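You operate a simulated robot arm through the tools that you are given. There is no shell and no other tool.

You are at the controls of a simulated two-armed robot. One attempt, no reset.

TASK
Wet-sand the red ball in the spinner with the 2000 grit pad.
Fine: with dry hands start the spinner on LOW, dip the pad in the water tub so that no dust flies and nothing scorches, sand the crown, lay the pad back on its spot, stop the spinner and let it stand. Touch the turning ball only through the pad, from above; keep out of the splash ring. Drop, tip or break nothing, pinch no finger, spill no more than 20 ml.
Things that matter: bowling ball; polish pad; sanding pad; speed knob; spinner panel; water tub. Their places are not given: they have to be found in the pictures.

The check looks at the end state, three seconds after you hand in, the way a careful person would. Anything else that was tipped, shoved, dropped, spilled or broken makes it a failure.

THE ROBOT
Two 7-joint arms with two-finger grippers on one trunk that stands fixed in place. Base frame: the origin is at the foot of the trunk, x ahead of it, y to its left, z up. Lengths are in cm, angles in degrees, forces in N, time in s.
The left shoulder is at [7.8, 15.1, 93.8], the right one opposite. With the tool pointing down near the work surface each hand reaches from about 10 to 68 cm from the base axis, measured 20 degrees to its own side. Payload 2.54 kg a hand.
The TCP of each hand is the grasp point between the finger pads, 3 cm short of the fingertips. In the tool frame z runs along the fingers and y along their closing line. The gripper opens to 11.6 cm; its body begins 9.5 cm behind the TCP.
Orientation is that of the tool frame in the base frame, as [roll, pitch, yaw] about the fixed x, y, z axes, in that order (R = Rz(yaw) Ry(pitch) Rx(roll)). With the fingers straight down and closing along the base's y, the tool's x points along the base's -x, its y along +y and its z along -z.

THE INTERFACE
- The arms move only by the tool servo_tool. It takes "left_commands", "right_commands" or both (then of equal length, played together; a hand with none holds still); each is a list that holds one entry, the list of rows, each a list of 6 numbers: the shift along the tool's x, y, z in cm, then the turn, a rotation vector about the tool's x, y, z in degrees. In form: [[[x, y, z, wx, wy, wz], ...]]. A call has 1 to 20 rows; each row is the pose to reach, as a shift and turn from the pose commanded when the call began, along the tool's axes at that moment. "left_grip" and "right_grip" are, for a hand that has rows, the closure, from 0 (fully open) to 1 (shut), set as the call begins (left out, the last holds). Each row takes 0.2 s and may step no farther than 5 cm and 8.6 degrees from the row before; otherwise, or with a gripper value out of range, the whole call is refused. Where a pose cannot be reached the arm comes as near as it can. A force on the tool above 40 N (or 10 N above the force at the start of the call, whichever is more), or a blocked arm, ends the call early, and 0.2 s more pass. The fingers move at their own pace (about 7.2 cm/s each) and stop on an object; they squeeze with about 35 N. The grip force told is the motor's: it shows also when the fingers shut on nothing. Time passes only in rows, and 0.2 s behind the last, so rows that repeat a pose let the fingers close. It gives the time, the measured TCP pose, the force on the tool (base axes), the opening and the grip force at its end, in the units of the frame above (readings bear some noise), with the torque about the TCP (base axes, N m) and any sound that the robot's microphone picked up.
- Cameras (640 x 400 px; columns grow to the right, rows downward): "scene" is now at [15.03, 4.24, 109.6]; the picture's right is [0.45, -0.89, 0.00], its down [-0.18, -0.09, -0.98] and it looks along [0.88, 0.44, -0.20] (base axes); focal length 214 px, centre (320, 200). "left" rides on the left gripper at [6.9, 1.5, -12.2] in its tool frame; the picture's right is [-0.21, 0.98, 0.00], its down [-0.83, -0.18, -0.53] and it looks along [-0.52, -0.11, 0.85] (tool axes); focal length 251 px, centre (320, 200). "right" rides on the right gripper at [6.9, -1.5, -12.2] in its tool frame; the picture's right is [0.21, 0.98, 0.00], its down [-0.83, 0.18, -0.53] and it looks along [-0.52, 0.12, 0.85] (tool axes); focal length 251 px, centre (320, 200).
- snapshot(camera): a new picture of that camera. The clock stands still meanwhile.
- slide_trunk(by): slides the trunk up (or, below 0, down) by that many cm; the arms and the scene camera ride with it, the base frame stays. It gives what a move gives, with no picture.
- aim_head(pan, tilt): turns the head with the scene camera to pan (to the left, within 80 degrees either way) and tilt (down, from -29 to 69), counted from straight ahead of the robot. It gives what a move gives.
- locate(camera, pixels): for up to 12 pixels [column, row] of the newest picture of that camera ("zoom" is the newest enlarged one), the place [x, y, z] in the base frame of the surface seen there, good to about 0.2 cm. The clock stands still meanwhile.
- close_up(camera, box): a new picture of the part [left, top, right, bottom] of that camera's present view, enlarged. The clock stands still meanwhile.
- hand_in(): hands the job in; it is judged then, once.

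Unless the task says otherwise, let go and move clear before handing in.

The tools are called after ">>>" as name(argument=value, ...) on one line, values as JSON. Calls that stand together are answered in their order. servo_tool: Moves the arms, as the interface text tells. Its arguments: {"type":"object","properties":{"left_commands":{"type":"array","items":{"type":"array","items":{"type":"array","items":{"type":"number"}}}},"left_grip":{"type":"number"},"right_commands":{"type":"array","items":{"type":"array","items":{"type":"array","items":{"type":"number"}}}},"right_grip":{"type":"number"}},"required":[]} The other tools are called the same way: slide_trunk (by) moves the trunk up or down; aim_head (pan, tilt) turns the head that bears the scene camera; snapshot (camera) takes a picture; locate (camera, pixels) gives the place of the surface under pixels of a picture; close_up (camera, box) takes an enlarged picture of a part of a camera's view; hand_in () hands the job in.

At the start:

```text
time_s: 0.0
left_eef_pos: [35.83, 49.17, 117.73]
left_tool_rot: [180.0, 0.0, 180.0]
left_wrist_force: [-0.2, 0.8, 0.4]
left_moment: [-0.01, -0.01, 0.02]
left_finger_gap: 11.59
left_grip_force: 0.1
right_eef_pos: [40.78, 0.41, 113.12]
right_tool_rot: [180.0, 0.0, 180.0]
right_wrist_force: [0.1, 1.4, 0.7]
right_moment: [0.01, 0.02, 0.01]
right_finger_gap: 11.57
right_grip_force: 0.0
trunk travel left (down, up): [-17.5, 11.4]
head pan, tilt (commanded): [26.5, 11.4]
```

scene: 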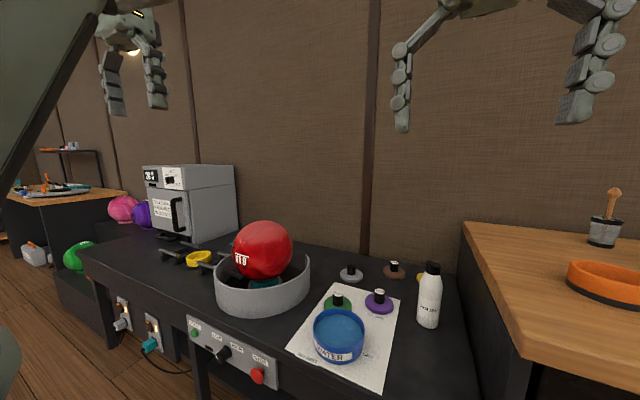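
right: 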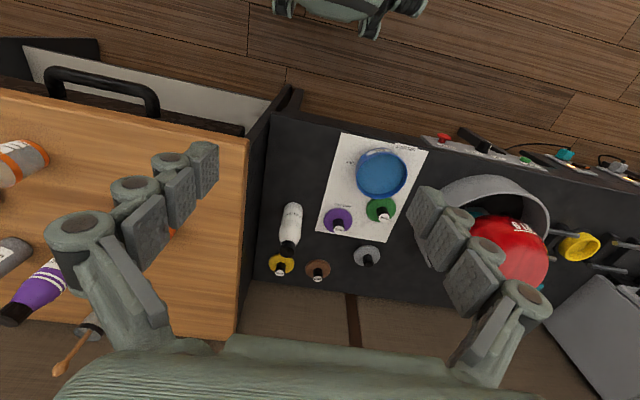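
left: 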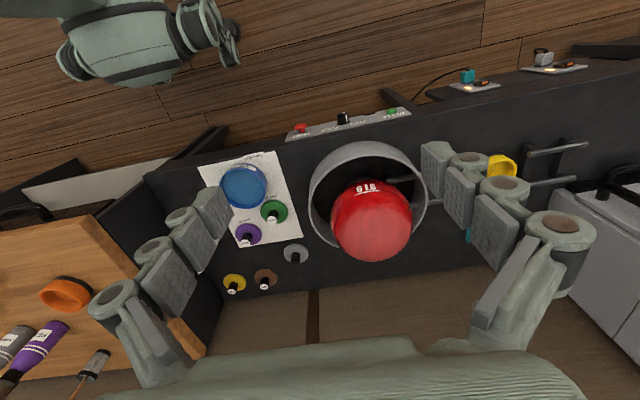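

The scene picture shows the red ball at (263,250) in the spinner bowl, the panel at (230,350), the water tub at (338,335), and several pads with black grips around (338,300), (378,300), (350,273), (394,270). I'll take close-ups to read the labels.

>>> close_up(camera="scene", box=[270, 240, 470, 390])

>>> close_up(camera="scene", box=[170, 300, 300, 400])

>>> close_up(camera="right", box=[250, 120, 450, 290])

>>> close_up(camera="left", box=[190, 140, 330, 300])

```text
2.67 times, centred on (370, 315) of scene
```

zoom: 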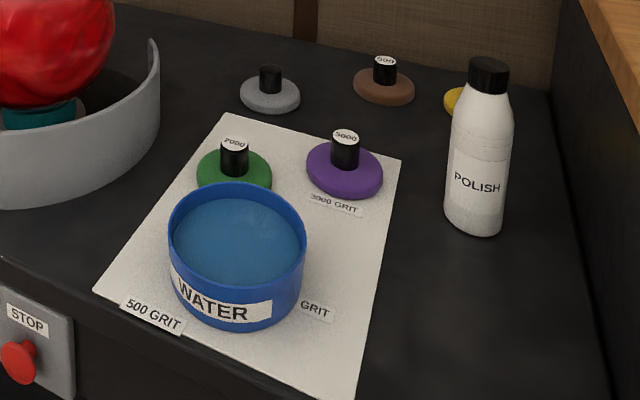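

```text
4.00 times, centred on (235, 350) of scene
```

zoom: 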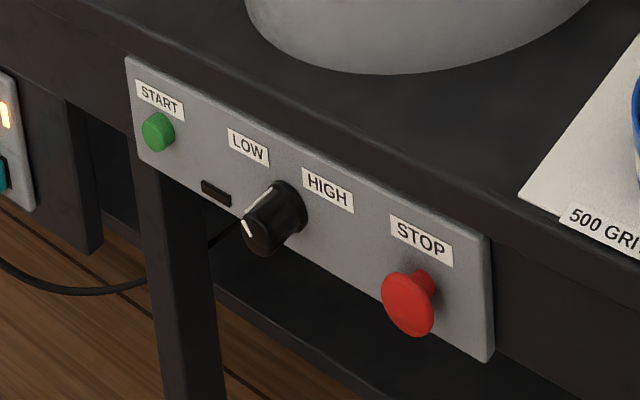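

```text
2.35 times, centred on (350, 205) of right
```

zoom: 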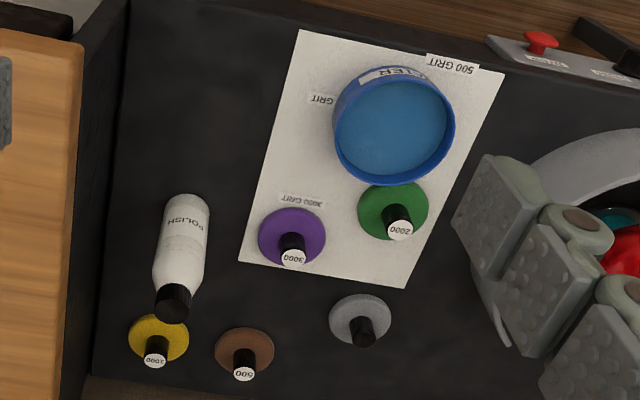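

```text
2.50 times, centred on (260, 220) of left
```

zoom: 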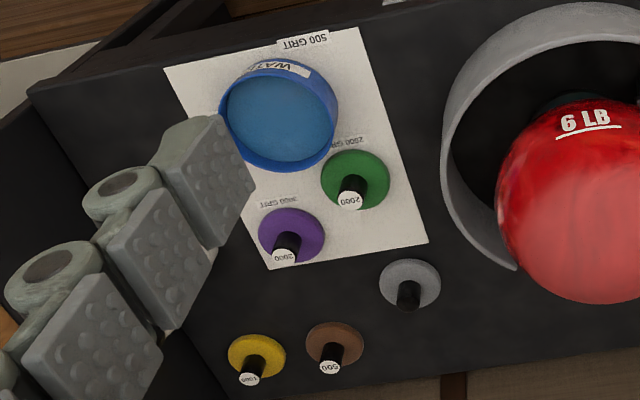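

The green pad is the 2000 one (cap reads 2000) and it sits on the paper next to the water tub; the panel has START (green), a black knob between LOW and HIGH, and STOP (red). I'll aim the head down for a better view and zoom in again.

>>> aim_head(pan=26, tilt=35)

>>> snapshot(camera="scene")

```text
time_s: 0.9
left_eef_pos: [35.73, 49.0, 117.88]
left_tool_rot: [179.9, -0.1, -180.0]
left_wrist_force: [-0.1, 0.5, -0.3]
left_moment: [0.02, 0.0, 0.01]
left_finger_gap: 11.61
left_grip_force: 0.1
right_eef_pos: [40.64, 0.51, 113.06]
right_tool_rot: [-180.0, -0.1, 180.0]
right_wrist_force: [-0.1, 0.2, 0.2]
right_moment: [0.01, -0.04, 0.0]
right_finger_gap: 11.58
right_grip_force: 0.0
trunk travel left (down, up): [-17.5, 11.4]
head pan, tilt (commanded): [26.0, 35.0]
```

```text
taken
```

scene: 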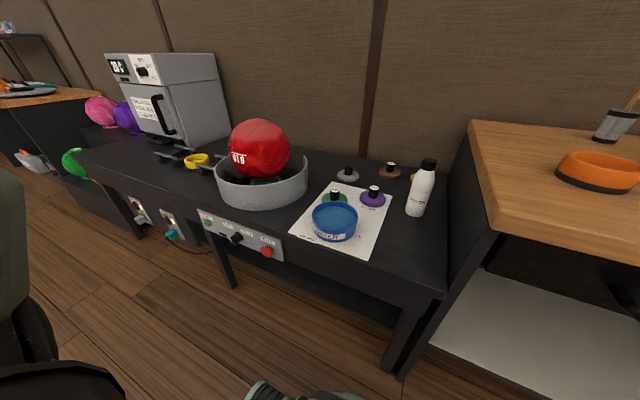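

>>> close_up(camera="scene", box=[190, 195, 290, 270])

>>> locate(camera="zoom", pixels=[[110, 180], [285, 270], [300, 280], [490, 365], [60, 120], [590, 430], [240, 200], [400, 260]])

>>> locate(camera="scene", pixels=[[255, 130], [260, 122], [240, 160], [280, 150], [217, 170], [262, 210], [306, 180], [306, 155], [230, 215], [150, 180], [330, 280], [440, 260]])

>>> close_up(camera="scene", box=[285, 150, 445, 270])

```text
5.33 times, centred on (240, 232) of scene
```

zoom: 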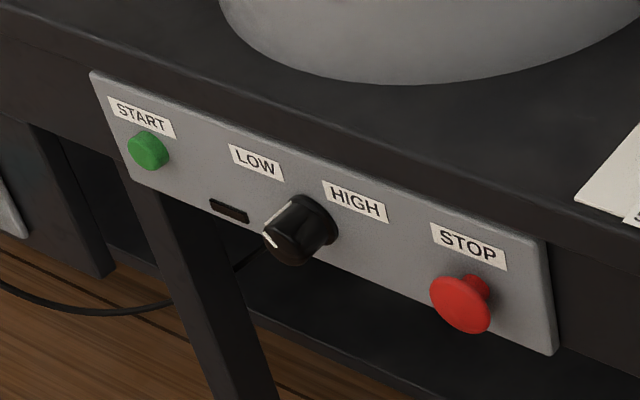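

```text
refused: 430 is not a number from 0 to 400
```

```text
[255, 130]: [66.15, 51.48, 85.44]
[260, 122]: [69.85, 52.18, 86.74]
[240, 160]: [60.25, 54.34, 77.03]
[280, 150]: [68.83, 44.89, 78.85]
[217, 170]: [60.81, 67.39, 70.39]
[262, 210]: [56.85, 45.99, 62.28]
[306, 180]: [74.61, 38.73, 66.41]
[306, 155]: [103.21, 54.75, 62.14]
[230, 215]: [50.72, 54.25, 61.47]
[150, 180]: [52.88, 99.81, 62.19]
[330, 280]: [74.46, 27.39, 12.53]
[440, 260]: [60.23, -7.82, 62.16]
```

```text
3.33 times, centred on (365, 210) of scene
```

zoom: 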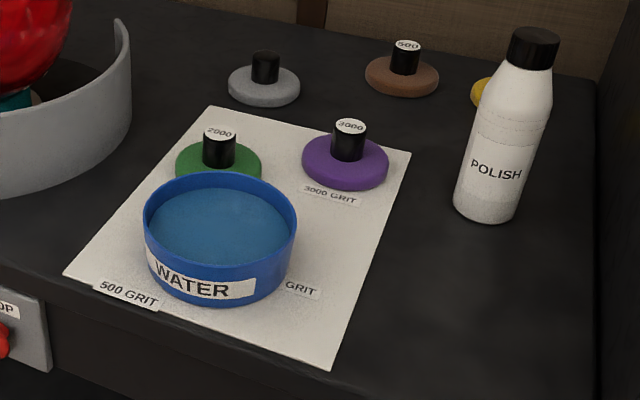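

Table top is near z=62.2 and the ball's top near z=87. I'll locate the pads, tub and paper in this zoom.

>>> locate(camera="zoom", pixels=[[219, 133], [219, 155], [190, 155], [250, 160], [219, 240], [160, 190], [295, 225], [215, 180], [350, 127], [345, 170], [265, 55], [490, 150]])

>>> close_up(camera="scene", box=[190, 195, 290, 270])

>>> locate(camera="zoom", pixels=[[152, 150], [135, 155], [285, 245], [310, 215], [460, 305], [400, 260], [115, 170], [530, 330], [240, 190], [320, 250], [100, 90], [545, 260]])

```text
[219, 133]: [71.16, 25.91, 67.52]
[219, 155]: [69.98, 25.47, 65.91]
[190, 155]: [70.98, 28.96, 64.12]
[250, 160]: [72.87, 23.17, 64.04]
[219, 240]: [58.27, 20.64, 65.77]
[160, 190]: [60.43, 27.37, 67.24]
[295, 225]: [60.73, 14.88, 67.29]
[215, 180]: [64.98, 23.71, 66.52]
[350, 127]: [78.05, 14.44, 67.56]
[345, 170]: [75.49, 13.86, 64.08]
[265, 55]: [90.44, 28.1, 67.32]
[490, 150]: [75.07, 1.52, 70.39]
```

```text
5.33 times, centred on (240, 232) of scene
```

zoom: 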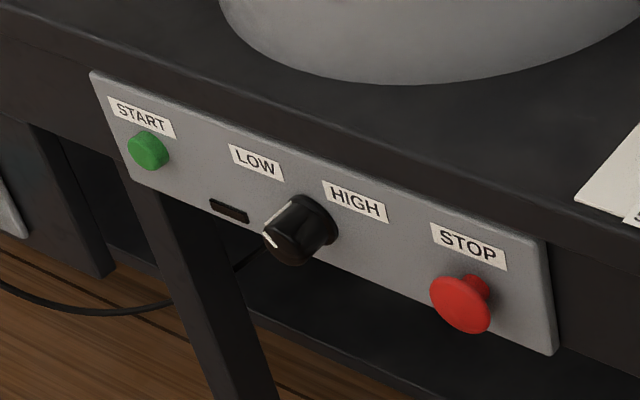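

```text
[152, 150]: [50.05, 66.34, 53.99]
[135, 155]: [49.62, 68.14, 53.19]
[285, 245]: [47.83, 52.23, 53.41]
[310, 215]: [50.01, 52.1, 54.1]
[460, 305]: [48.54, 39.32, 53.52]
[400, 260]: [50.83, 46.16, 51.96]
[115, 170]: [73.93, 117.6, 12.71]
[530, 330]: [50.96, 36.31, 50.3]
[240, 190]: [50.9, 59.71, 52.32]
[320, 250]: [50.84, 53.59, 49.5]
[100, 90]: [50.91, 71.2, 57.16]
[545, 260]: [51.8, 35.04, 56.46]
```

The panel is vertical at x≈51, with START at about (50, 67, 53.8), the knob at (47.8, 52, 53.5), and STOP at (48.5, 39.3, 53.5). I'll zoom tighter on the knob pointer, the ball and the pads.

>>> close_up(camera="scene", box=[222, 214, 254, 246])

>>> close_up(camera="scene", box=[200, 105, 330, 215])

>>> close_up(camera="left", box=[220, 150, 300, 250])

>>> close_up(camera="left", box=[270, 90, 450, 280])

```text
12.50 times, centred on (238, 230) of scene
```

zoom: 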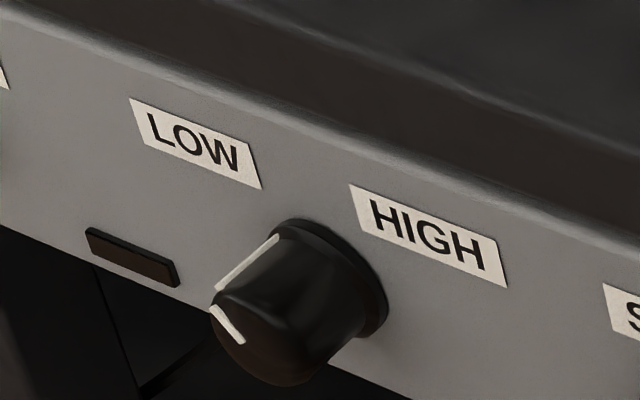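

```text
3.64 times, centred on (265, 160) of scene
```

zoom: 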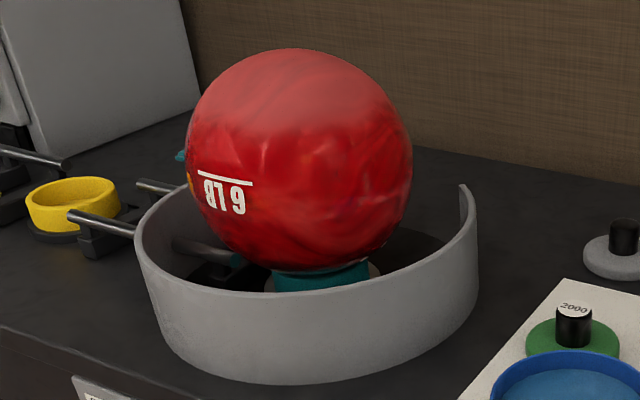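

```text
4.00 times, centred on (260, 200) of left
```

zoom: 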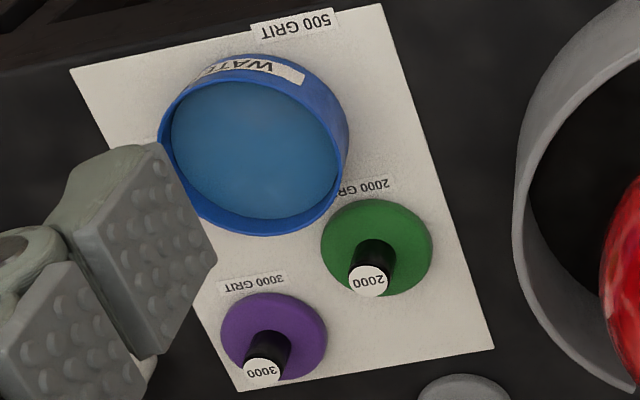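

```text
2.11 times, centred on (360, 185) of left
```

zoom: 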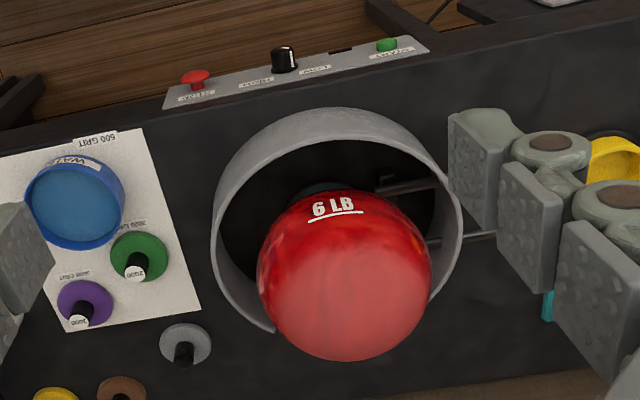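

The knob's white line points up-left in this close-up, towards LOW. I'll measure the line in 3D to check, and the ball and ring geometry.

>>> close_up(camera="scene", box=[222, 214, 254, 246])

>>> locate(camera="zoom", pixels=[[216, 310], [228, 325], [240, 340], [268, 360], [295, 375], [275, 240], [225, 285], [195, 145], [428, 235], [130, 260], [250, 320], [380, 310]])

>>> close_up(camera="scene", box=[200, 105, 330, 215])

>>> locate(camera="zoom", pixels=[[300, 60], [300, 120], [300, 200], [220, 130], [380, 130], [140, 240], [300, 300], [465, 190], [475, 235], [190, 320], [180, 260], [320, 278]])

```text
12.50 times, centred on (238, 230) of scene
```

zoom: 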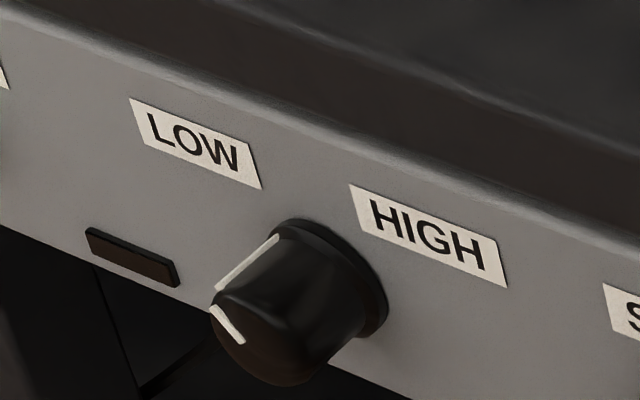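

```text
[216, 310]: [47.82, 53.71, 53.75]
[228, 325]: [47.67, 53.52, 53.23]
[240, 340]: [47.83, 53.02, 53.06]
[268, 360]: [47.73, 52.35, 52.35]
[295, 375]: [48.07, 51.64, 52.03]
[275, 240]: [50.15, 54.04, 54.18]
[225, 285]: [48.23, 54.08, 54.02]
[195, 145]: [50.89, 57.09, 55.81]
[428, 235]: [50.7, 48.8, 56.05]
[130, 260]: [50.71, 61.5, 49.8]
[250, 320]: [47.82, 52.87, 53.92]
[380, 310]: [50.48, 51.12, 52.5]
```

```text
3.64 times, centred on (265, 160) of scene
```

zoom: 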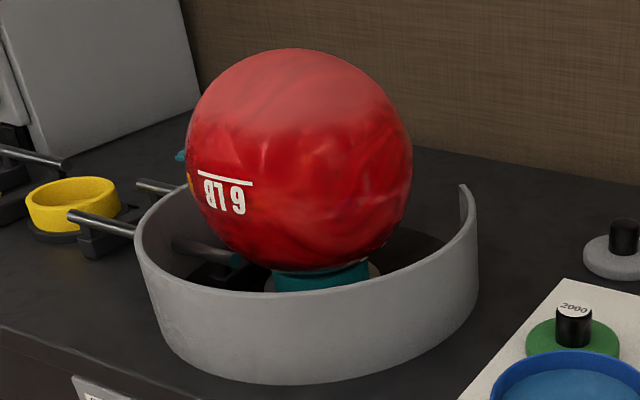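

```text
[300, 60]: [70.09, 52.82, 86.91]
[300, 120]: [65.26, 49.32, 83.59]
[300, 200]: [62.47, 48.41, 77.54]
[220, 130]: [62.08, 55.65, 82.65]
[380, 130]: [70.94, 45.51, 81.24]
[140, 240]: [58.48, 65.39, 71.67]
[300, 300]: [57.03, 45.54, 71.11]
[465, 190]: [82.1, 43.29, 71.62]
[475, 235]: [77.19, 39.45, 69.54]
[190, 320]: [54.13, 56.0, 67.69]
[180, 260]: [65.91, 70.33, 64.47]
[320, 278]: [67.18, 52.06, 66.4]
```

The fit gives the ball centred near (70.7, 55, 76.2) with radius about 10.7, so its top is near z=87; the knob line points at LOW. I'll check the counter and other heights, and look around for anything else in the arms' way.

>>> snapshot(camera="scene")

>>> locate(camera="scene", pixels=[[480, 125], [520, 240], [600, 150], [425, 165], [160, 60], [200, 100], [196, 155], [470, 330], [100, 160], [85, 155], [300, 215], [365, 255]])

>>> aim_head(pan=70, tilt=30)

>>> snapshot(camera="scene")

```text
taken
```

scene: 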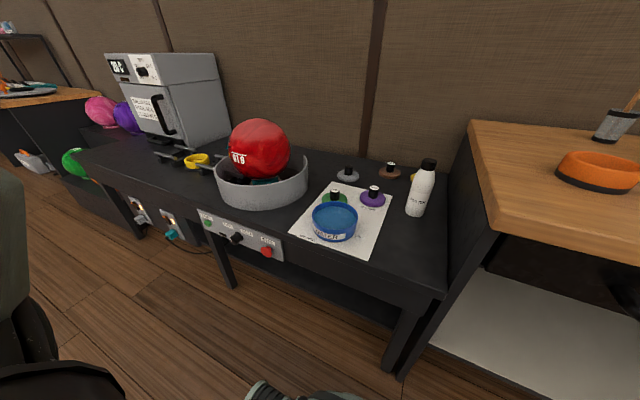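

```text
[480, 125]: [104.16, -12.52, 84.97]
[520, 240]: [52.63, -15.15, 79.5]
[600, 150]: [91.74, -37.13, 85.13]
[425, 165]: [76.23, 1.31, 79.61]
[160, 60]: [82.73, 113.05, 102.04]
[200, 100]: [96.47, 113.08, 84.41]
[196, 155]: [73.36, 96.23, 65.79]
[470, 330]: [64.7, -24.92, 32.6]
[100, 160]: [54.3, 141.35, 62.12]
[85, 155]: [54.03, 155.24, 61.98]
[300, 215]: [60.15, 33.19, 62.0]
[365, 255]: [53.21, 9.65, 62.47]
```

```text
time_s: 2.0
left_eef_pos: [35.66, 49.11, 117.77]
left_tool_rot: [180.0, 0.1, -179.9]
left_wrist_force: [-0.3, -0.5, 0.8]
left_moment: [0.01, -0.02, -0.03]
left_finger_gap: 11.61
left_grip_force: 0.1
right_eef_pos: [40.64, 0.56, 113.12]
right_tool_rot: [180.0, 0.0, 180.0]
right_wrist_force: [-0.8, 0.1, -0.2]
right_moment: [0.0, 0.03, 0.01]
right_finger_gap: 11.59
right_grip_force: 0.1
trunk travel left (down, up): [-17.5, 11.4]
head pan, tilt (commanded): [70.0, 30.0]
```

```text
taken
```

scene: 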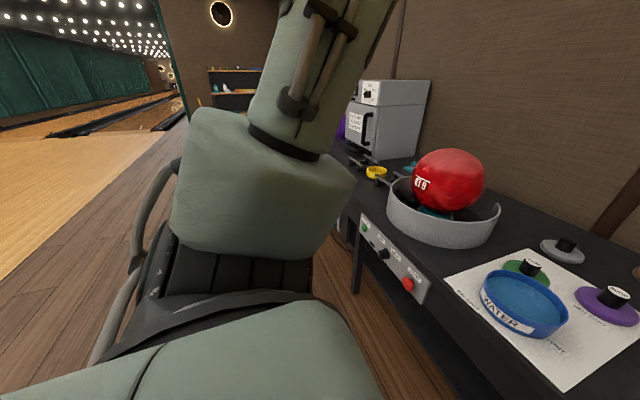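

Nothing else stands in front of the bench; the elbow of the left arm is out on the left. From here the panel at (395,260) is visible, so I'll zoom on the knob.

>>> close_up(camera="scene", box=[350, 205, 440, 305])

>>> close_up(camera="scene", box=[450, 230, 640, 350])

>>> locate(camera="zoom", pixels=[[278, 122], [278, 150], [200, 125], [340, 130], [255, 160], [320, 165], [225, 120], [150, 130], [380, 265], [240, 190], [100, 200], [275, 105]])

```text
4.00 times, centred on (395, 255) of scene
```

zoom: 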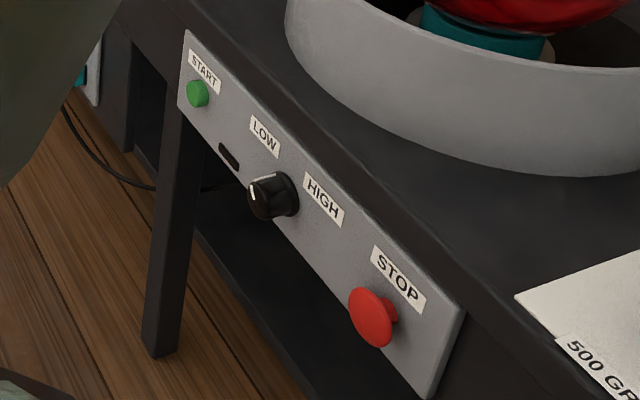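

```text
3.33 times, centred on (545, 290) of scene
```

zoom: 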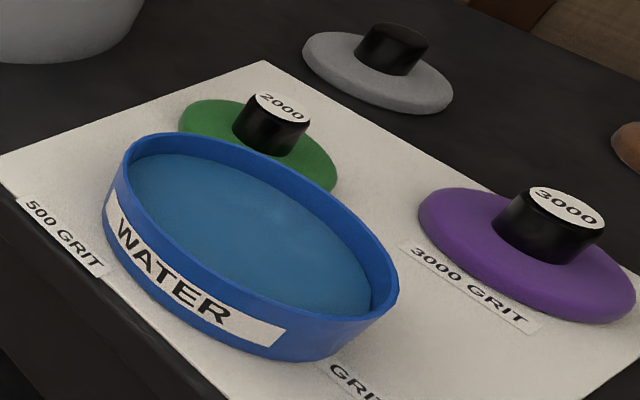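

```text
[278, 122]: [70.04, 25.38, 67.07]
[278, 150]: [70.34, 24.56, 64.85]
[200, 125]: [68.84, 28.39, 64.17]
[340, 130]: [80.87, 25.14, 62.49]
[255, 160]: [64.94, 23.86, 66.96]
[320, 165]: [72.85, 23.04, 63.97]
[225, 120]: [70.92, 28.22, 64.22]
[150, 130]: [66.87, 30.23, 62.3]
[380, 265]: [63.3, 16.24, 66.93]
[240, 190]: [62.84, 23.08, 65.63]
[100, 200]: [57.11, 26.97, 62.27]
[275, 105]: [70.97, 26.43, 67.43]
```

The knob line at zoom (253,190) points up-left at LOW. Now I'll locate the green pad, tub and ring edges from the left wrist camera, which sees them from above.

>>> close_up(camera="left", box=[210, 150, 310, 250])

>>> locate(camera="zoom", pixels=[[140, 140], [190, 80], [330, 160], [200, 225], [300, 215], [345, 210], [275, 230], [380, 300], [335, 300], [415, 235], [300, 285], [345, 250]])

>>> snapshot(camera="left")

>>> locate(camera="left", pixels=[[370, 205], [340, 210], [400, 205], [370, 185], [370, 240], [330, 248], [313, 200], [365, 145], [424, 185], [420, 215], [310, 170], [390, 250]])

```text
4.00 times, centred on (260, 200) of left
```

zoom: 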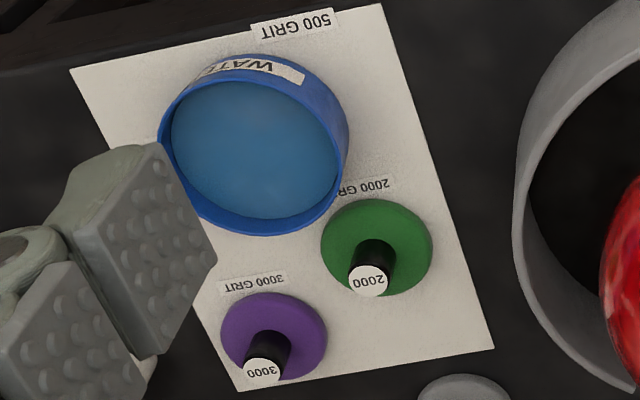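

```text
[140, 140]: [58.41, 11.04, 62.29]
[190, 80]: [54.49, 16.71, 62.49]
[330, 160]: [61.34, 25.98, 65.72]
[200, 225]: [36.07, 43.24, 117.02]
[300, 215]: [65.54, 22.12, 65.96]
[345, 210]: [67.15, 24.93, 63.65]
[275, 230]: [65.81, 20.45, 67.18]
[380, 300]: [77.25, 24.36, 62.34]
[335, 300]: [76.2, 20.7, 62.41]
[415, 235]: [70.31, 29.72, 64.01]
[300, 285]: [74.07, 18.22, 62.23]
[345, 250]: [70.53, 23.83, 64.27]
```

```text
taken
```

left: 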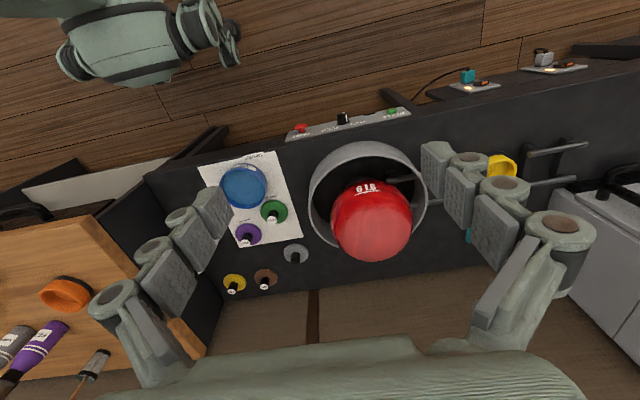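

```text
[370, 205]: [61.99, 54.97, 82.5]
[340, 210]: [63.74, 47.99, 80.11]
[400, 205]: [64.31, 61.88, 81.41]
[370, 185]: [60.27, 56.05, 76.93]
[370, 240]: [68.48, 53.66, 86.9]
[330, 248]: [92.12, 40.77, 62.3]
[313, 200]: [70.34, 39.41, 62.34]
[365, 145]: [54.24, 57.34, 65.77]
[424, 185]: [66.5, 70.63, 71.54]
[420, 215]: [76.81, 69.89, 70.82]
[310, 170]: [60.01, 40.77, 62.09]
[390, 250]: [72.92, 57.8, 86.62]
```

The pad's stub is at about (71, 26), top at z=67.5. The tub is centred near (59.6, 21.1) with its rim at 67.3 and the water at 65.7, and the ring's rim is at z≈71.7. I'll lower the trunk so the left arm can reach START, then turn the left hand to point forward with the fingers shut.

>>> slide_trunk(by=-16)

>>> servo_tool(left_commands=[[[0, 0, 0, 0, 0, -6.7], [0, 0, 0, 0, 0, -13.3], [0, 0, 0, 0, 0, -20], [0, 0, 0, 0, 0, -20]]], left_grip=1)

>>> servo_tool(left_commands=[[[0, 0, 0, 0, -8, 0], [0, 0, 0, 0, -16, 0], [0, 0, 0, 0, -24, 0], [0, 0, 0, 0, -32, 0], [0, 0, 0, 0, -40, 0], [0, 0, 0, 0, -48, 0], [0, 0, 0, 0, -56, 0], [0, 0, 0, 0, -64, 0], [0, 0, 0, 0, -72, 0], [0, 0, 0, 0, -80, 0]]])

>>> snapshot(camera="left")

>>> snapshot(camera="scene")

```text
time_s: 3.8
left_eef_pos: [35.79, 49.05, 101.83]
left_tool_rot: [179.9, 0.0, 180.0]
left_wrist_force: [-0.9, 0.3, 0.1]
left_moment: [0.01, -0.01, 0.02]
left_finger_gap: 11.62
left_grip_force: 0.1
right_eef_pos: [40.8, 0.55, 97.15]
right_tool_rot: [180.0, 0.0, 180.0]
right_wrist_force: [0.3, 0.5, -0.2]
right_moment: [-0.02, 0.0, -0.01]
right_finger_gap: 11.59
right_grip_force: 0.1
trunk travel left (down, up): [-1.5, 27.4]
head pan, tilt (commanded): [70.0, 30.0]
```

```text
time_s: 4.8
left_eef_pos: [35.67, 49.07, 101.83]
left_tool_rot: [-180.0, 0.1, -159.9]
left_wrist_force: [0.8, 0.4, -0.3]
left_moment: [0.01, -0.01, -0.01]
left_finger_gap: 0.0
left_grip_force: 19.7
right_eef_pos: [40.76, 0.59, 97.14]
right_tool_rot: [179.9, -0.1, -180.0]
right_wrist_force: [-0.3, -0.8, 0.4]
right_moment: [0.0, -0.02, 0.02]
right_finger_gap: 11.61
right_grip_force: 0.1
trunk travel left (down, up): [-1.5, 27.4]
head pan, tilt (commanded): [70.0, 30.0]
```

```text
time_s: 7.0
left_eef_pos: [35.35, 50.06, 101.25]
left_tool_rot: [-174.0, 79.8, -153.1]
left_wrist_force: [0.5, 0.1, 0.2]
left_moment: [-0.01, 0.02, -0.01]
left_finger_gap: 0.0
left_grip_force: 28.3
right_eef_pos: [40.69, 0.44, 97.17]
right_tool_rot: [179.9, 0.0, 180.0]
right_wrist_force: [0.2, -0.2, -0.1]
right_moment: [0.08, 0.02, 0.02]
right_finger_gap: 11.59
right_grip_force: 0.1
trunk travel left (down, up): [-1.5, 27.4]
head pan, tilt (commanded): [70.0, 30.0]
```

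```text
taken
```

left: 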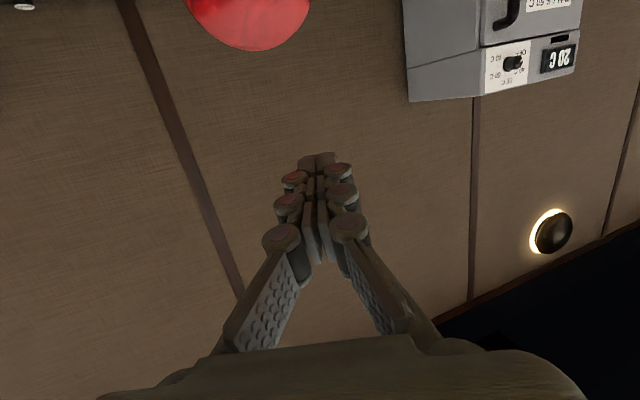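

```text
taken
```

scene: 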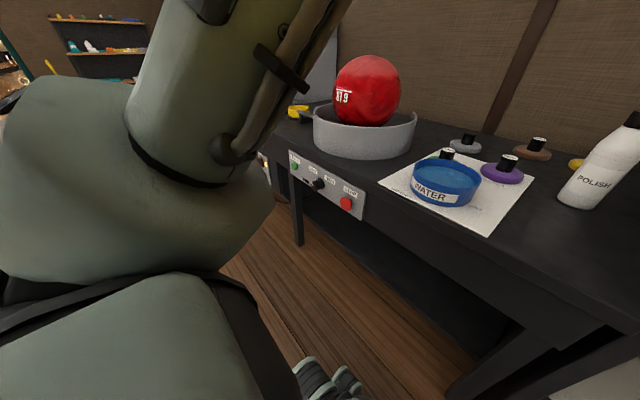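

The left hand now points forward (about 20° left, 10° down), with the fingers shut. I'll move down to a point in front of the panel, well clear of the knob.

>>> servo_tool(left_commands=[[[3.95, 1.33, 1.44, 0, 0, 0], [7.89, 2.67, 2.87, 0, 0, 0], [11.84, 4.0, 4.31, 0, 0, 0], [15.78, 5.33, 5.75, 0, 0, 0], [19.73, 6.66, 7.18, 0, 0, 0], [23.67, 8.0, 8.62, 0, 0, 0], [27.62, 9.33, 10.05, 0, 0, 0], [31.56, 10.66, 11.49, 0, 0, 0], [35.5, 12.0, 12.93, 0, 0, 0], [39.45, 13.33, 14.36, 0, 0, 0], [43.4, 14.66, 15.8, 0, 0, 0], [43.4, 14.66, 15.8, 0, 0, 0]]])

>>> snapshot(camera="left")

>>> aim_head(pan=50, tilt=35)

>>> snapshot(camera="scene")

```text
time_s: 9.6
left_eef_pos: [38.41, 65.55, 56.36]
left_tool_rot: [179.8, 80.0, -160.3]
left_wrist_force: [-0.5, 0.4, -0.5]
left_moment: [-0.02, -0.01, -0.01]
left_finger_gap: 0.0
left_grip_force: 28.6
right_eef_pos: [40.7, 0.53, 97.11]
right_tool_rot: [-180.0, 0.0, 179.9]
right_wrist_force: [-0.2, 1.1, 0.7]
right_moment: [0.01, -0.01, 0.0]
right_finger_gap: 11.59
right_grip_force: 0.0
trunk travel left (down, up): [-1.5, 27.4]
head pan, tilt (commanded): [70.0, 30.0]
```

```text
taken
```

left: 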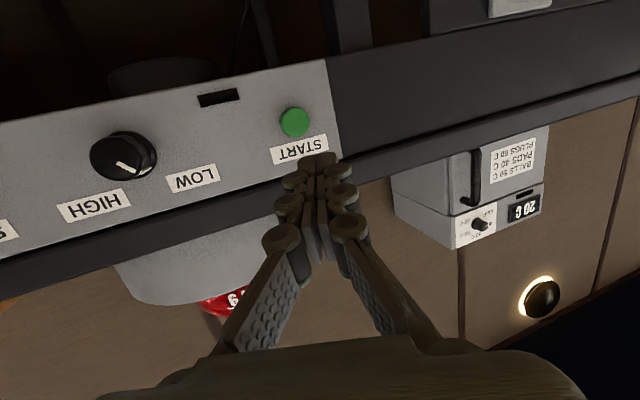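

```text
time_s: 10.4
left_eef_pos: [38.45, 65.47, 56.38]
left_tool_rot: [179.9, 80.0, -160.1]
left_wrist_force: [0.0, 0.7, -0.3]
left_moment: [0.0, -0.02, -0.01]
left_finger_gap: 0.03
left_grip_force: 29.3
right_eef_pos: [40.7, 0.37, 97.19]
right_tool_rot: [179.9, 0.0, 180.0]
right_wrist_force: [0.2, -0.3, 0.3]
right_moment: [0.03, 0.05, 0.02]
right_finger_gap: 11.59
right_grip_force: 0.0
trunk travel left (down, up): [-1.5, 27.4]
head pan, tilt (commanded): [50.0, 35.0]
```

```text
taken
```

scene: 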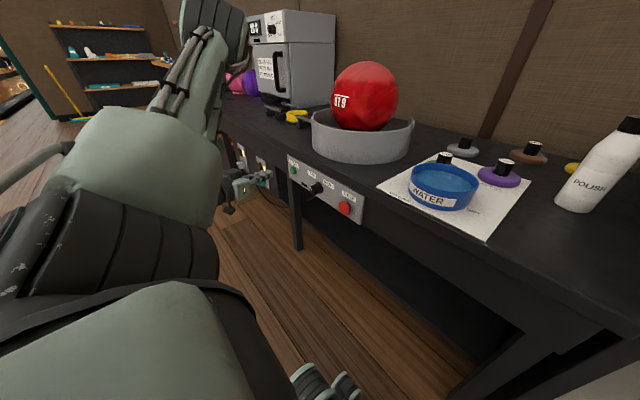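

The left camera (upside down) shows the panel clearly: the knob's line at (128,167) runs towards LOW (193,180). I'll zoom to confirm and locate START.

>>> close_up(camera="left", box=[50, 80, 350, 240])

>>> locate(camera="zoom", pixels=[[515, 90], [500, 85], [530, 95], [180, 185], [160, 165], [310, 210], [90, 260], [530, 150], [560, 190], [360, 40], [150, 130], [600, 130]])

```text
2.13 times, centred on (200, 160) of left
```

zoom: 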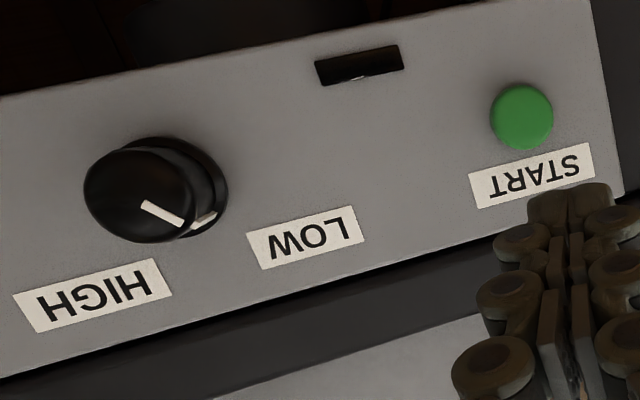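

```text
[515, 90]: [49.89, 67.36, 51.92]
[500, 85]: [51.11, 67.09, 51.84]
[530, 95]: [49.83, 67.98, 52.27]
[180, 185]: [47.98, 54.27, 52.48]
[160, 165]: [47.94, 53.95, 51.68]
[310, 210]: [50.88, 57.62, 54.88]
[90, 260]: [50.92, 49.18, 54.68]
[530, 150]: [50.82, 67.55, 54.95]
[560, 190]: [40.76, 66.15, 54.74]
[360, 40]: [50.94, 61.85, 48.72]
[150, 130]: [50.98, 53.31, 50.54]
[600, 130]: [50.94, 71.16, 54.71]
```

The pointer is clearly on LOW. Now I'll get the exact centre of the green START button at zoom (520,117).

>>> locate(camera="zoom", pixels=[[520, 117], [535, 117], [510, 117], [520, 135], [545, 120], [520, 100]])

>>> close_up(camera="left", box=[240, 80, 400, 180])

>>> locate(camera="zoom", pixels=[[240, 305], [380, 305], [310, 300], [320, 330], [200, 370]])

```text
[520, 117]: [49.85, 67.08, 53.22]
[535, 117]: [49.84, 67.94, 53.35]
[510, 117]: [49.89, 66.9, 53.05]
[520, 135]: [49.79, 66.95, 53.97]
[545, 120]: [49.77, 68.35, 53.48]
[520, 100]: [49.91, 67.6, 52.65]
```

```text
4.00 times, centred on (320, 130) of left
```

zoom: 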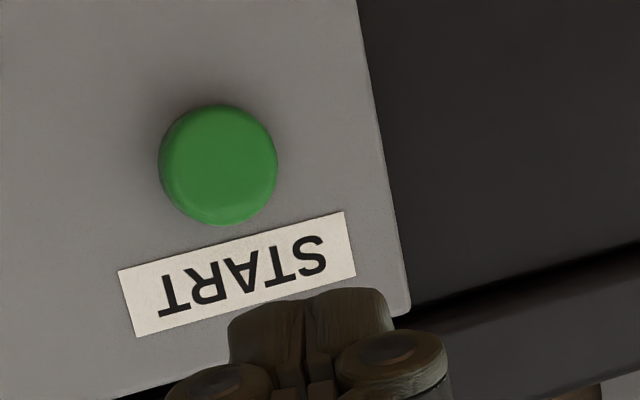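

```text
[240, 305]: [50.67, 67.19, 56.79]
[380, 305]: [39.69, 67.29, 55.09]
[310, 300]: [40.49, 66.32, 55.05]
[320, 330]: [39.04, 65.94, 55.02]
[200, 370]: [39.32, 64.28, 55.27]
```

START's centre is (49.85, 67.35, 53.3) with radius about 1.3. I'll bring the shut fingertips just short of it.

>>> servo_tool(left_commands=[[[1.33, -0.2, 1.0, 0, 0, 0], [1.33, -0.4, 3.5, 0, 0, 0], [1.33, -0.55, 6.0, 0, 0, 0], [1.33, -0.55, 6.84, 0, 0, 0], [1.33, -0.55, 6.84, 0, 0, 0]]])

>>> close_up(camera="left", box=[240, 80, 400, 180])

>>> locate(camera="zoom", pixels=[[240, 310], [380, 305], [310, 300], [280, 280], [250, 230]])

```text
time_s: 11.6
left_eef_pos: [44.71, 67.34, 53.83]
left_tool_rot: [179.9, 80.0, -160.1]
left_wrist_force: [-0.1, 1.0, -0.3]
left_moment: [0.0, -0.02, 0.02]
left_finger_gap: 0.01
left_grip_force: 28.2
right_eef_pos: [40.69, 0.5, 97.18]
right_tool_rot: [179.9, 0.1, 179.9]
right_wrist_force: [-0.7, 0.0, -0.3]
right_moment: [0.01, 0.0, 0.04]
right_finger_gap: 11.6
right_grip_force: 0.1
trunk travel left (down, up): [-1.5, 27.4]
head pan, tilt (commanded): [50.0, 35.0]
```

```text
4.00 times, centred on (320, 130) of left
```

zoom: 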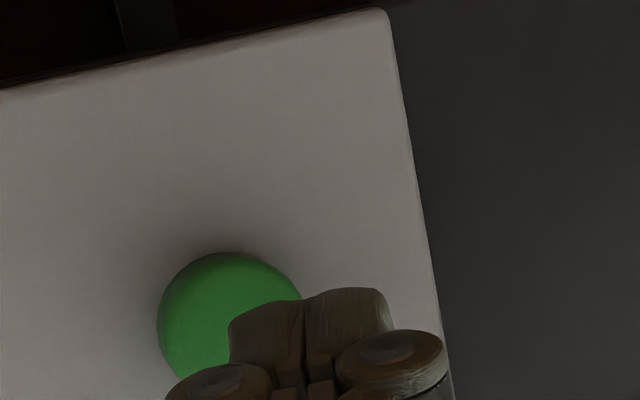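

```text
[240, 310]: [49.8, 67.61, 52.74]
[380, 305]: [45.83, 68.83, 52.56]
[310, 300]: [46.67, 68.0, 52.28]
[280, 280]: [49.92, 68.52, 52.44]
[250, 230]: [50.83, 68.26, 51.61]
```

The fingertips are now about 2 cm in front of START. I'll push in +x in small steps and watch the force and sound.

>>> servo_tool(left_commands=[[[-0.16, -0.34, 0.93, 0, 0, 0], [-0.26, -0.55, 1.48, 0, 0, 0], [-0.31, -0.65, 1.76, 0, 0, 0], [-0.34, -0.72, 1.94, 0, 0, 0], [-0.37, -0.79, 2.13, 0, 0, 0]]])

```text
time_s: 12.8
left_eef_pos: [47.05, 67.33, 53.79]
left_tool_rot: [179.9, 80.2, -160.1]
left_wrist_force: [0.3, 0.4, 0.6]
left_moment: [-0.02, 0.0, 0.02]
left_finger_gap: 0.0
left_grip_force: 28.5
right_eef_pos: [40.78, 0.59, 97.04]
right_tool_rot: [179.9, 0.0, -180.0]
right_wrist_force: [0.8, 0.2, 0.3]
right_moment: [-0.01, -0.03, 0.02]
right_finger_gap: 11.61
right_grip_force: 0.0
trunk travel left (down, up): [-1.5, 27.4]
head pan, tilt (commanded): [50.0, 35.0]
```

No contact yet (force about 0). I'll press on a little at a time.

>>> servo_tool(left_commands=[[[-0.03, -0.07, 0.18, 0, 0, 0], [-0.06, -0.14, 0.37, 0, 0, 0], [-0.1, -0.2, 0.55, 0, 0, 0]]])

>>> close_up(camera="left", box=[240, 80, 400, 180])

```text
time_s: 13.6
left_eef_pos: [47.39, 67.31, 53.9]
left_tool_rot: [180.0, 79.9, -160.0]
left_wrist_force: [-4.0, -0.5, 0.4]
left_moment: [-0.02, -0.04, 0.06]
left_finger_gap: 0.0
left_grip_force: 28.4
right_eef_pos: [40.71, 0.56, 97.18]
right_tool_rot: [-179.9, 0.1, 180.0]
right_wrist_force: [-0.3, 0.0, -0.3]
right_moment: [-0.02, 0.03, 0.0]
right_finger_gap: 11.61
right_grip_force: 0.1
trunk travel left (down, up): [-1.5, 27.4]
head pan, tilt (commanded): [50.0, 35.0]
heard: click
```

```text
4.00 times, centred on (320, 130) of left
```

zoom: 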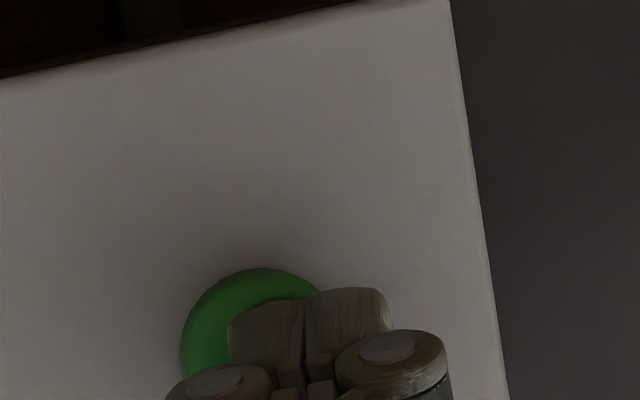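

A click was heard and 4 N of force showed, so START has been pressed. I'll back off straight in −x and check that the ball turns slowly and the panel lamp is lit.

>>> servo_tool(left_commands=[[[0.3, 0.68, -1.85, 0, 0, 0], [0.98, 2.05, -5.5, 0, 0, 0], [1.6, 3.4, -9.2, 0, 0, 0], [1.6, 3.4, -9.2, 0, 0, 0]]])

>>> close_up(camera="left", box=[50, 40, 350, 240])

>>> snapshot(camera="scene")

```text
time_s: 14.6
left_eef_pos: [37.46, 67.29, 53.66]
left_tool_rot: [179.8, 80.0, -160.2]
left_wrist_force: [0.2, 0.3, -0.1]
left_moment: [0.02, -0.02, -0.01]
left_finger_gap: 0.0
left_grip_force: 28.2
right_eef_pos: [40.79, 0.47, 97.09]
right_tool_rot: [-180.0, 0.0, -179.9]
right_wrist_force: [0.7, 0.0, -0.5]
right_moment: [0.0, -0.01, 0.0]
right_finger_gap: 11.58
right_grip_force: 0.1
trunk travel left (down, up): [-1.5, 27.4]
head pan, tilt (commanded): [50.0, 35.0]
```

```text
2.00 times, centred on (200, 140) of left
```

zoom: 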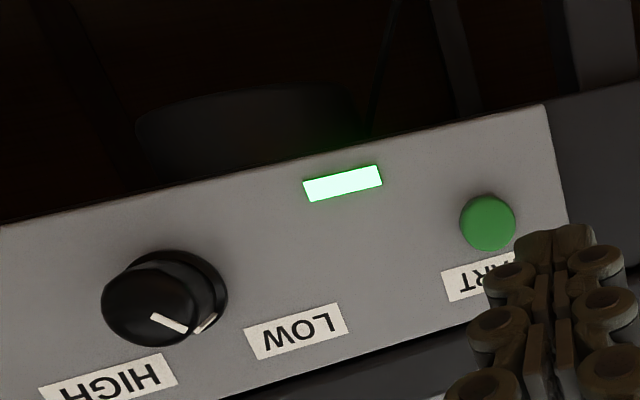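

```text
taken
```

scene: 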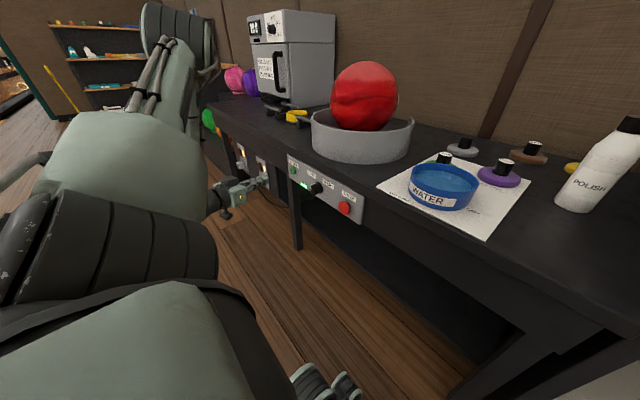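

The panel lamp is lit green, the knob is on LOW, and the "6 LB" mark has moved, so the ball is turning. Before I take the pad I'll test, high above the ball, whether the left arm can reach the crown with the hand pitched 40° down. That means trunk up, then pitch and lift.

>>> slide_trunk(by=27)

>>> servo_tool(left_commands=[[[-4.2, 0, -0.74, 0, 7.5, 0], [-8.4, 0, -1.48, 0, 15, 0], [-12.6, 0, -2.22, 0, 22.5, 0], [-16.75, 0, -2.96, 0, 30, 0], [-16.75, 0, -2.96, 0, 30, 0]]])

>>> aim_head(pan=35, tilt=25)

>>> snapshot(camera="scene")

```text
time_s: 17.4
left_eef_pos: [37.54, 67.14, 80.7]
left_tool_rot: [179.9, 80.0, -160.1]
left_wrist_force: [0.0, -0.2, 0.0]
left_moment: [0.0, -0.02, 0.0]
left_finger_gap: 0.02
left_grip_force: 29.0
right_eef_pos: [40.79, 0.41, 124.03]
right_tool_rot: [180.0, 0.0, -179.9]
right_wrist_force: [-0.4, 0.2, -0.2]
right_moment: [0.0, -0.02, 0.02]
right_finger_gap: 11.59
right_grip_force: 0.1
trunk travel left (down, up): [-28.5, 0.4]
head pan, tilt (commanded): [50.0, 35.0]
```

```text
time_s: 18.6
left_eef_pos: [37.66, 66.99, 97.59]
left_tool_rot: [-179.9, 49.9, -160.0]
left_wrist_force: [0.6, 0.0, 1.0]
left_moment: [-0.01, -0.02, 0.01]
left_finger_gap: 0.0
left_grip_force: 28.5
right_eef_pos: [40.61, 0.59, 124.19]
right_tool_rot: [-179.9, 0.0, 179.9]
right_wrist_force: [0.0, 0.1, 0.1]
right_moment: [-0.01, -0.03, -0.01]
right_finger_gap: 11.58
right_grip_force: 0.0
trunk travel left (down, up): [-28.5, 0.4]
head pan, tilt (commanded): [50.0, 35.0]
```

```text
time_s: 19.4
left_eef_pos: [37.57, 66.96, 97.53]
left_tool_rot: [-180.0, 50.0, -160.0]
left_wrist_force: [0.6, -0.3, 0.0]
left_moment: [0.01, 0.01, 0.01]
left_finger_gap: 0.02
left_grip_force: 28.2
right_eef_pos: [40.79, 0.5, 124.1]
right_tool_rot: [179.9, 0.0, 180.0]
right_wrist_force: [0.1, 0.5, -0.2]
right_moment: [-0.02, -0.02, 0.02]
right_finger_gap: 11.61
right_grip_force: 0.1
trunk travel left (down, up): [-28.5, 0.4]
head pan, tilt (commanded): [35.0, 25.0]
```

```text
taken
```

scene: 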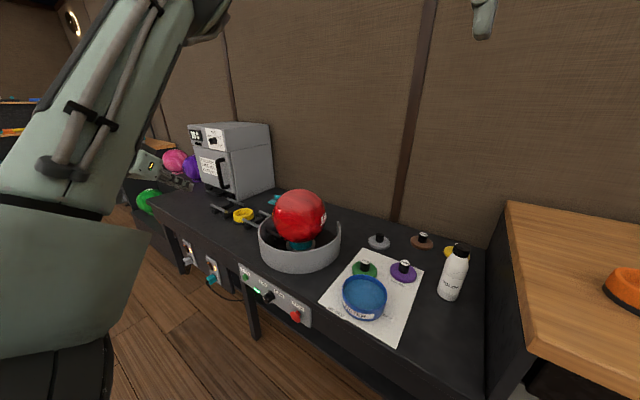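

The hand is at (37.6, 67, 97.5), pitched 40° down. I'll move it level to a hover 9 cm over the crown to test the reach, turning it 12° left on the way.

>>> servo_tool(left_commands=[[[-2.0, -2.85, 2.58, -1.15, 0, -0.96], [-4.0, -5.7, 5.15, -2.3, 0, -1.93], [-6.0, -8.55, 7.73, -3.45, 0, -2.9], [-8.0, -11.4, 10.3, -4.6, 0, -3.86], [-10.0, -14.25, 12.9, -5.75, 0, -4.8], [-12.0, -17.1, 15.45, -6.9, 0, -5.8], [-14.0, -19.95, 18.0, -8.0, 0, -6.75], [-15.98, -22.8, 20.6, -9.19, 0, -7.71], [-15.98, -22.8, 20.6, -9.19, 0, -7.71]]])

>>> snapshot(camera="scene")

>>> snapshot(camera="left")

```text
time_s: 21.4
left_eef_pos: [69.91, 54.58, 96.63]
left_tool_rot: [-180.0, 50.0, -148.0]
left_wrist_force: [0.4, 0.3, 0.4]
left_moment: [-0.02, -0.02, 0.0]
left_finger_gap: 0.05
left_grip_force: 28.7
right_eef_pos: [40.79, 0.49, 124.05]
right_tool_rot: [-180.0, 0.0, -180.0]
right_wrist_force: [0.7, 0.1, -0.3]
right_moment: [0.01, -0.02, -0.02]
right_finger_gap: 11.6
right_grip_force: 0.1
trunk travel left (down, up): [-28.5, 0.4]
head pan, tilt (commanded): [35.0, 25.0]
```

```text
taken
```

scene: 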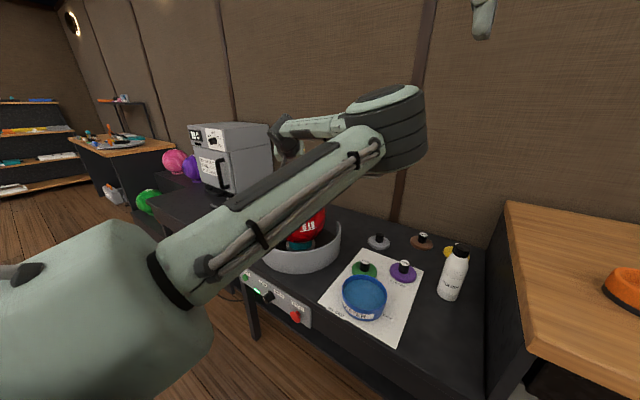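

```text
taken
```

left: 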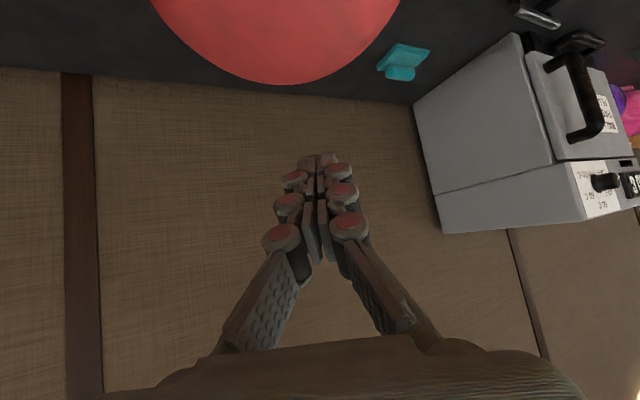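

The arm reached the 40° pose exactly. I'll check how steep it can go here, since a steeper hand clears the tub better at pick-up: +10°, then +15°, and down 2 cm.

>>> servo_tool(left_commands=[[[0, 0, 0, 0, 5, 0], [0, 0, 0, 0, 10, 0], [0, 0, 0, 0, 10, 0]]])

>>> servo_tool(left_commands=[[[0.65, 0, 0.75, 0, 3, 0], [1.28, 0, 1.53, 0, 5, 0], [1.28, 0, 1.53, 0, 5, 0]]])

```text
time_s: 22.2
left_eef_pos: [69.79, 54.57, 96.45]
left_tool_rot: [180.0, 39.9, -148.1]
left_wrist_force: [0.6, 0.6, 0.6]
left_moment: [-0.02, 0.01, 0.01]
left_finger_gap: 0.0
left_grip_force: 28.1
right_eef_pos: [40.79, 0.51, 124.11]
right_tool_rot: [-180.0, 0.0, -180.0]
right_wrist_force: [0.5, 0.1, -1.0]
right_moment: [0.04, 0.04, 0.01]
right_finger_gap: 11.58
right_grip_force: 0.0
trunk travel left (down, up): [-28.5, 0.4]
head pan, tilt (commanded): [35.0, 25.0]
```

```text
time_s: 23.0
left_eef_pos: [69.74, 54.51, 94.68]
left_tool_rot: [-180.0, 35.0, -148.0]
left_wrist_force: [0.1, -0.5, 0.7]
left_moment: [0.01, 0.0, -0.02]
left_finger_gap: 0.02
left_grip_force: 28.4
right_eef_pos: [40.67, 0.66, 124.04]
right_tool_rot: [180.0, 0.0, 180.0]
right_wrist_force: [0.2, 0.0, -0.2]
right_moment: [-0.04, 0.01, 0.01]
right_finger_gap: 11.59
right_grip_force: 0.0
trunk travel left (down, up): [-28.5, 0.4]
head pan, tilt (commanded): [35.0, 25.0]
```

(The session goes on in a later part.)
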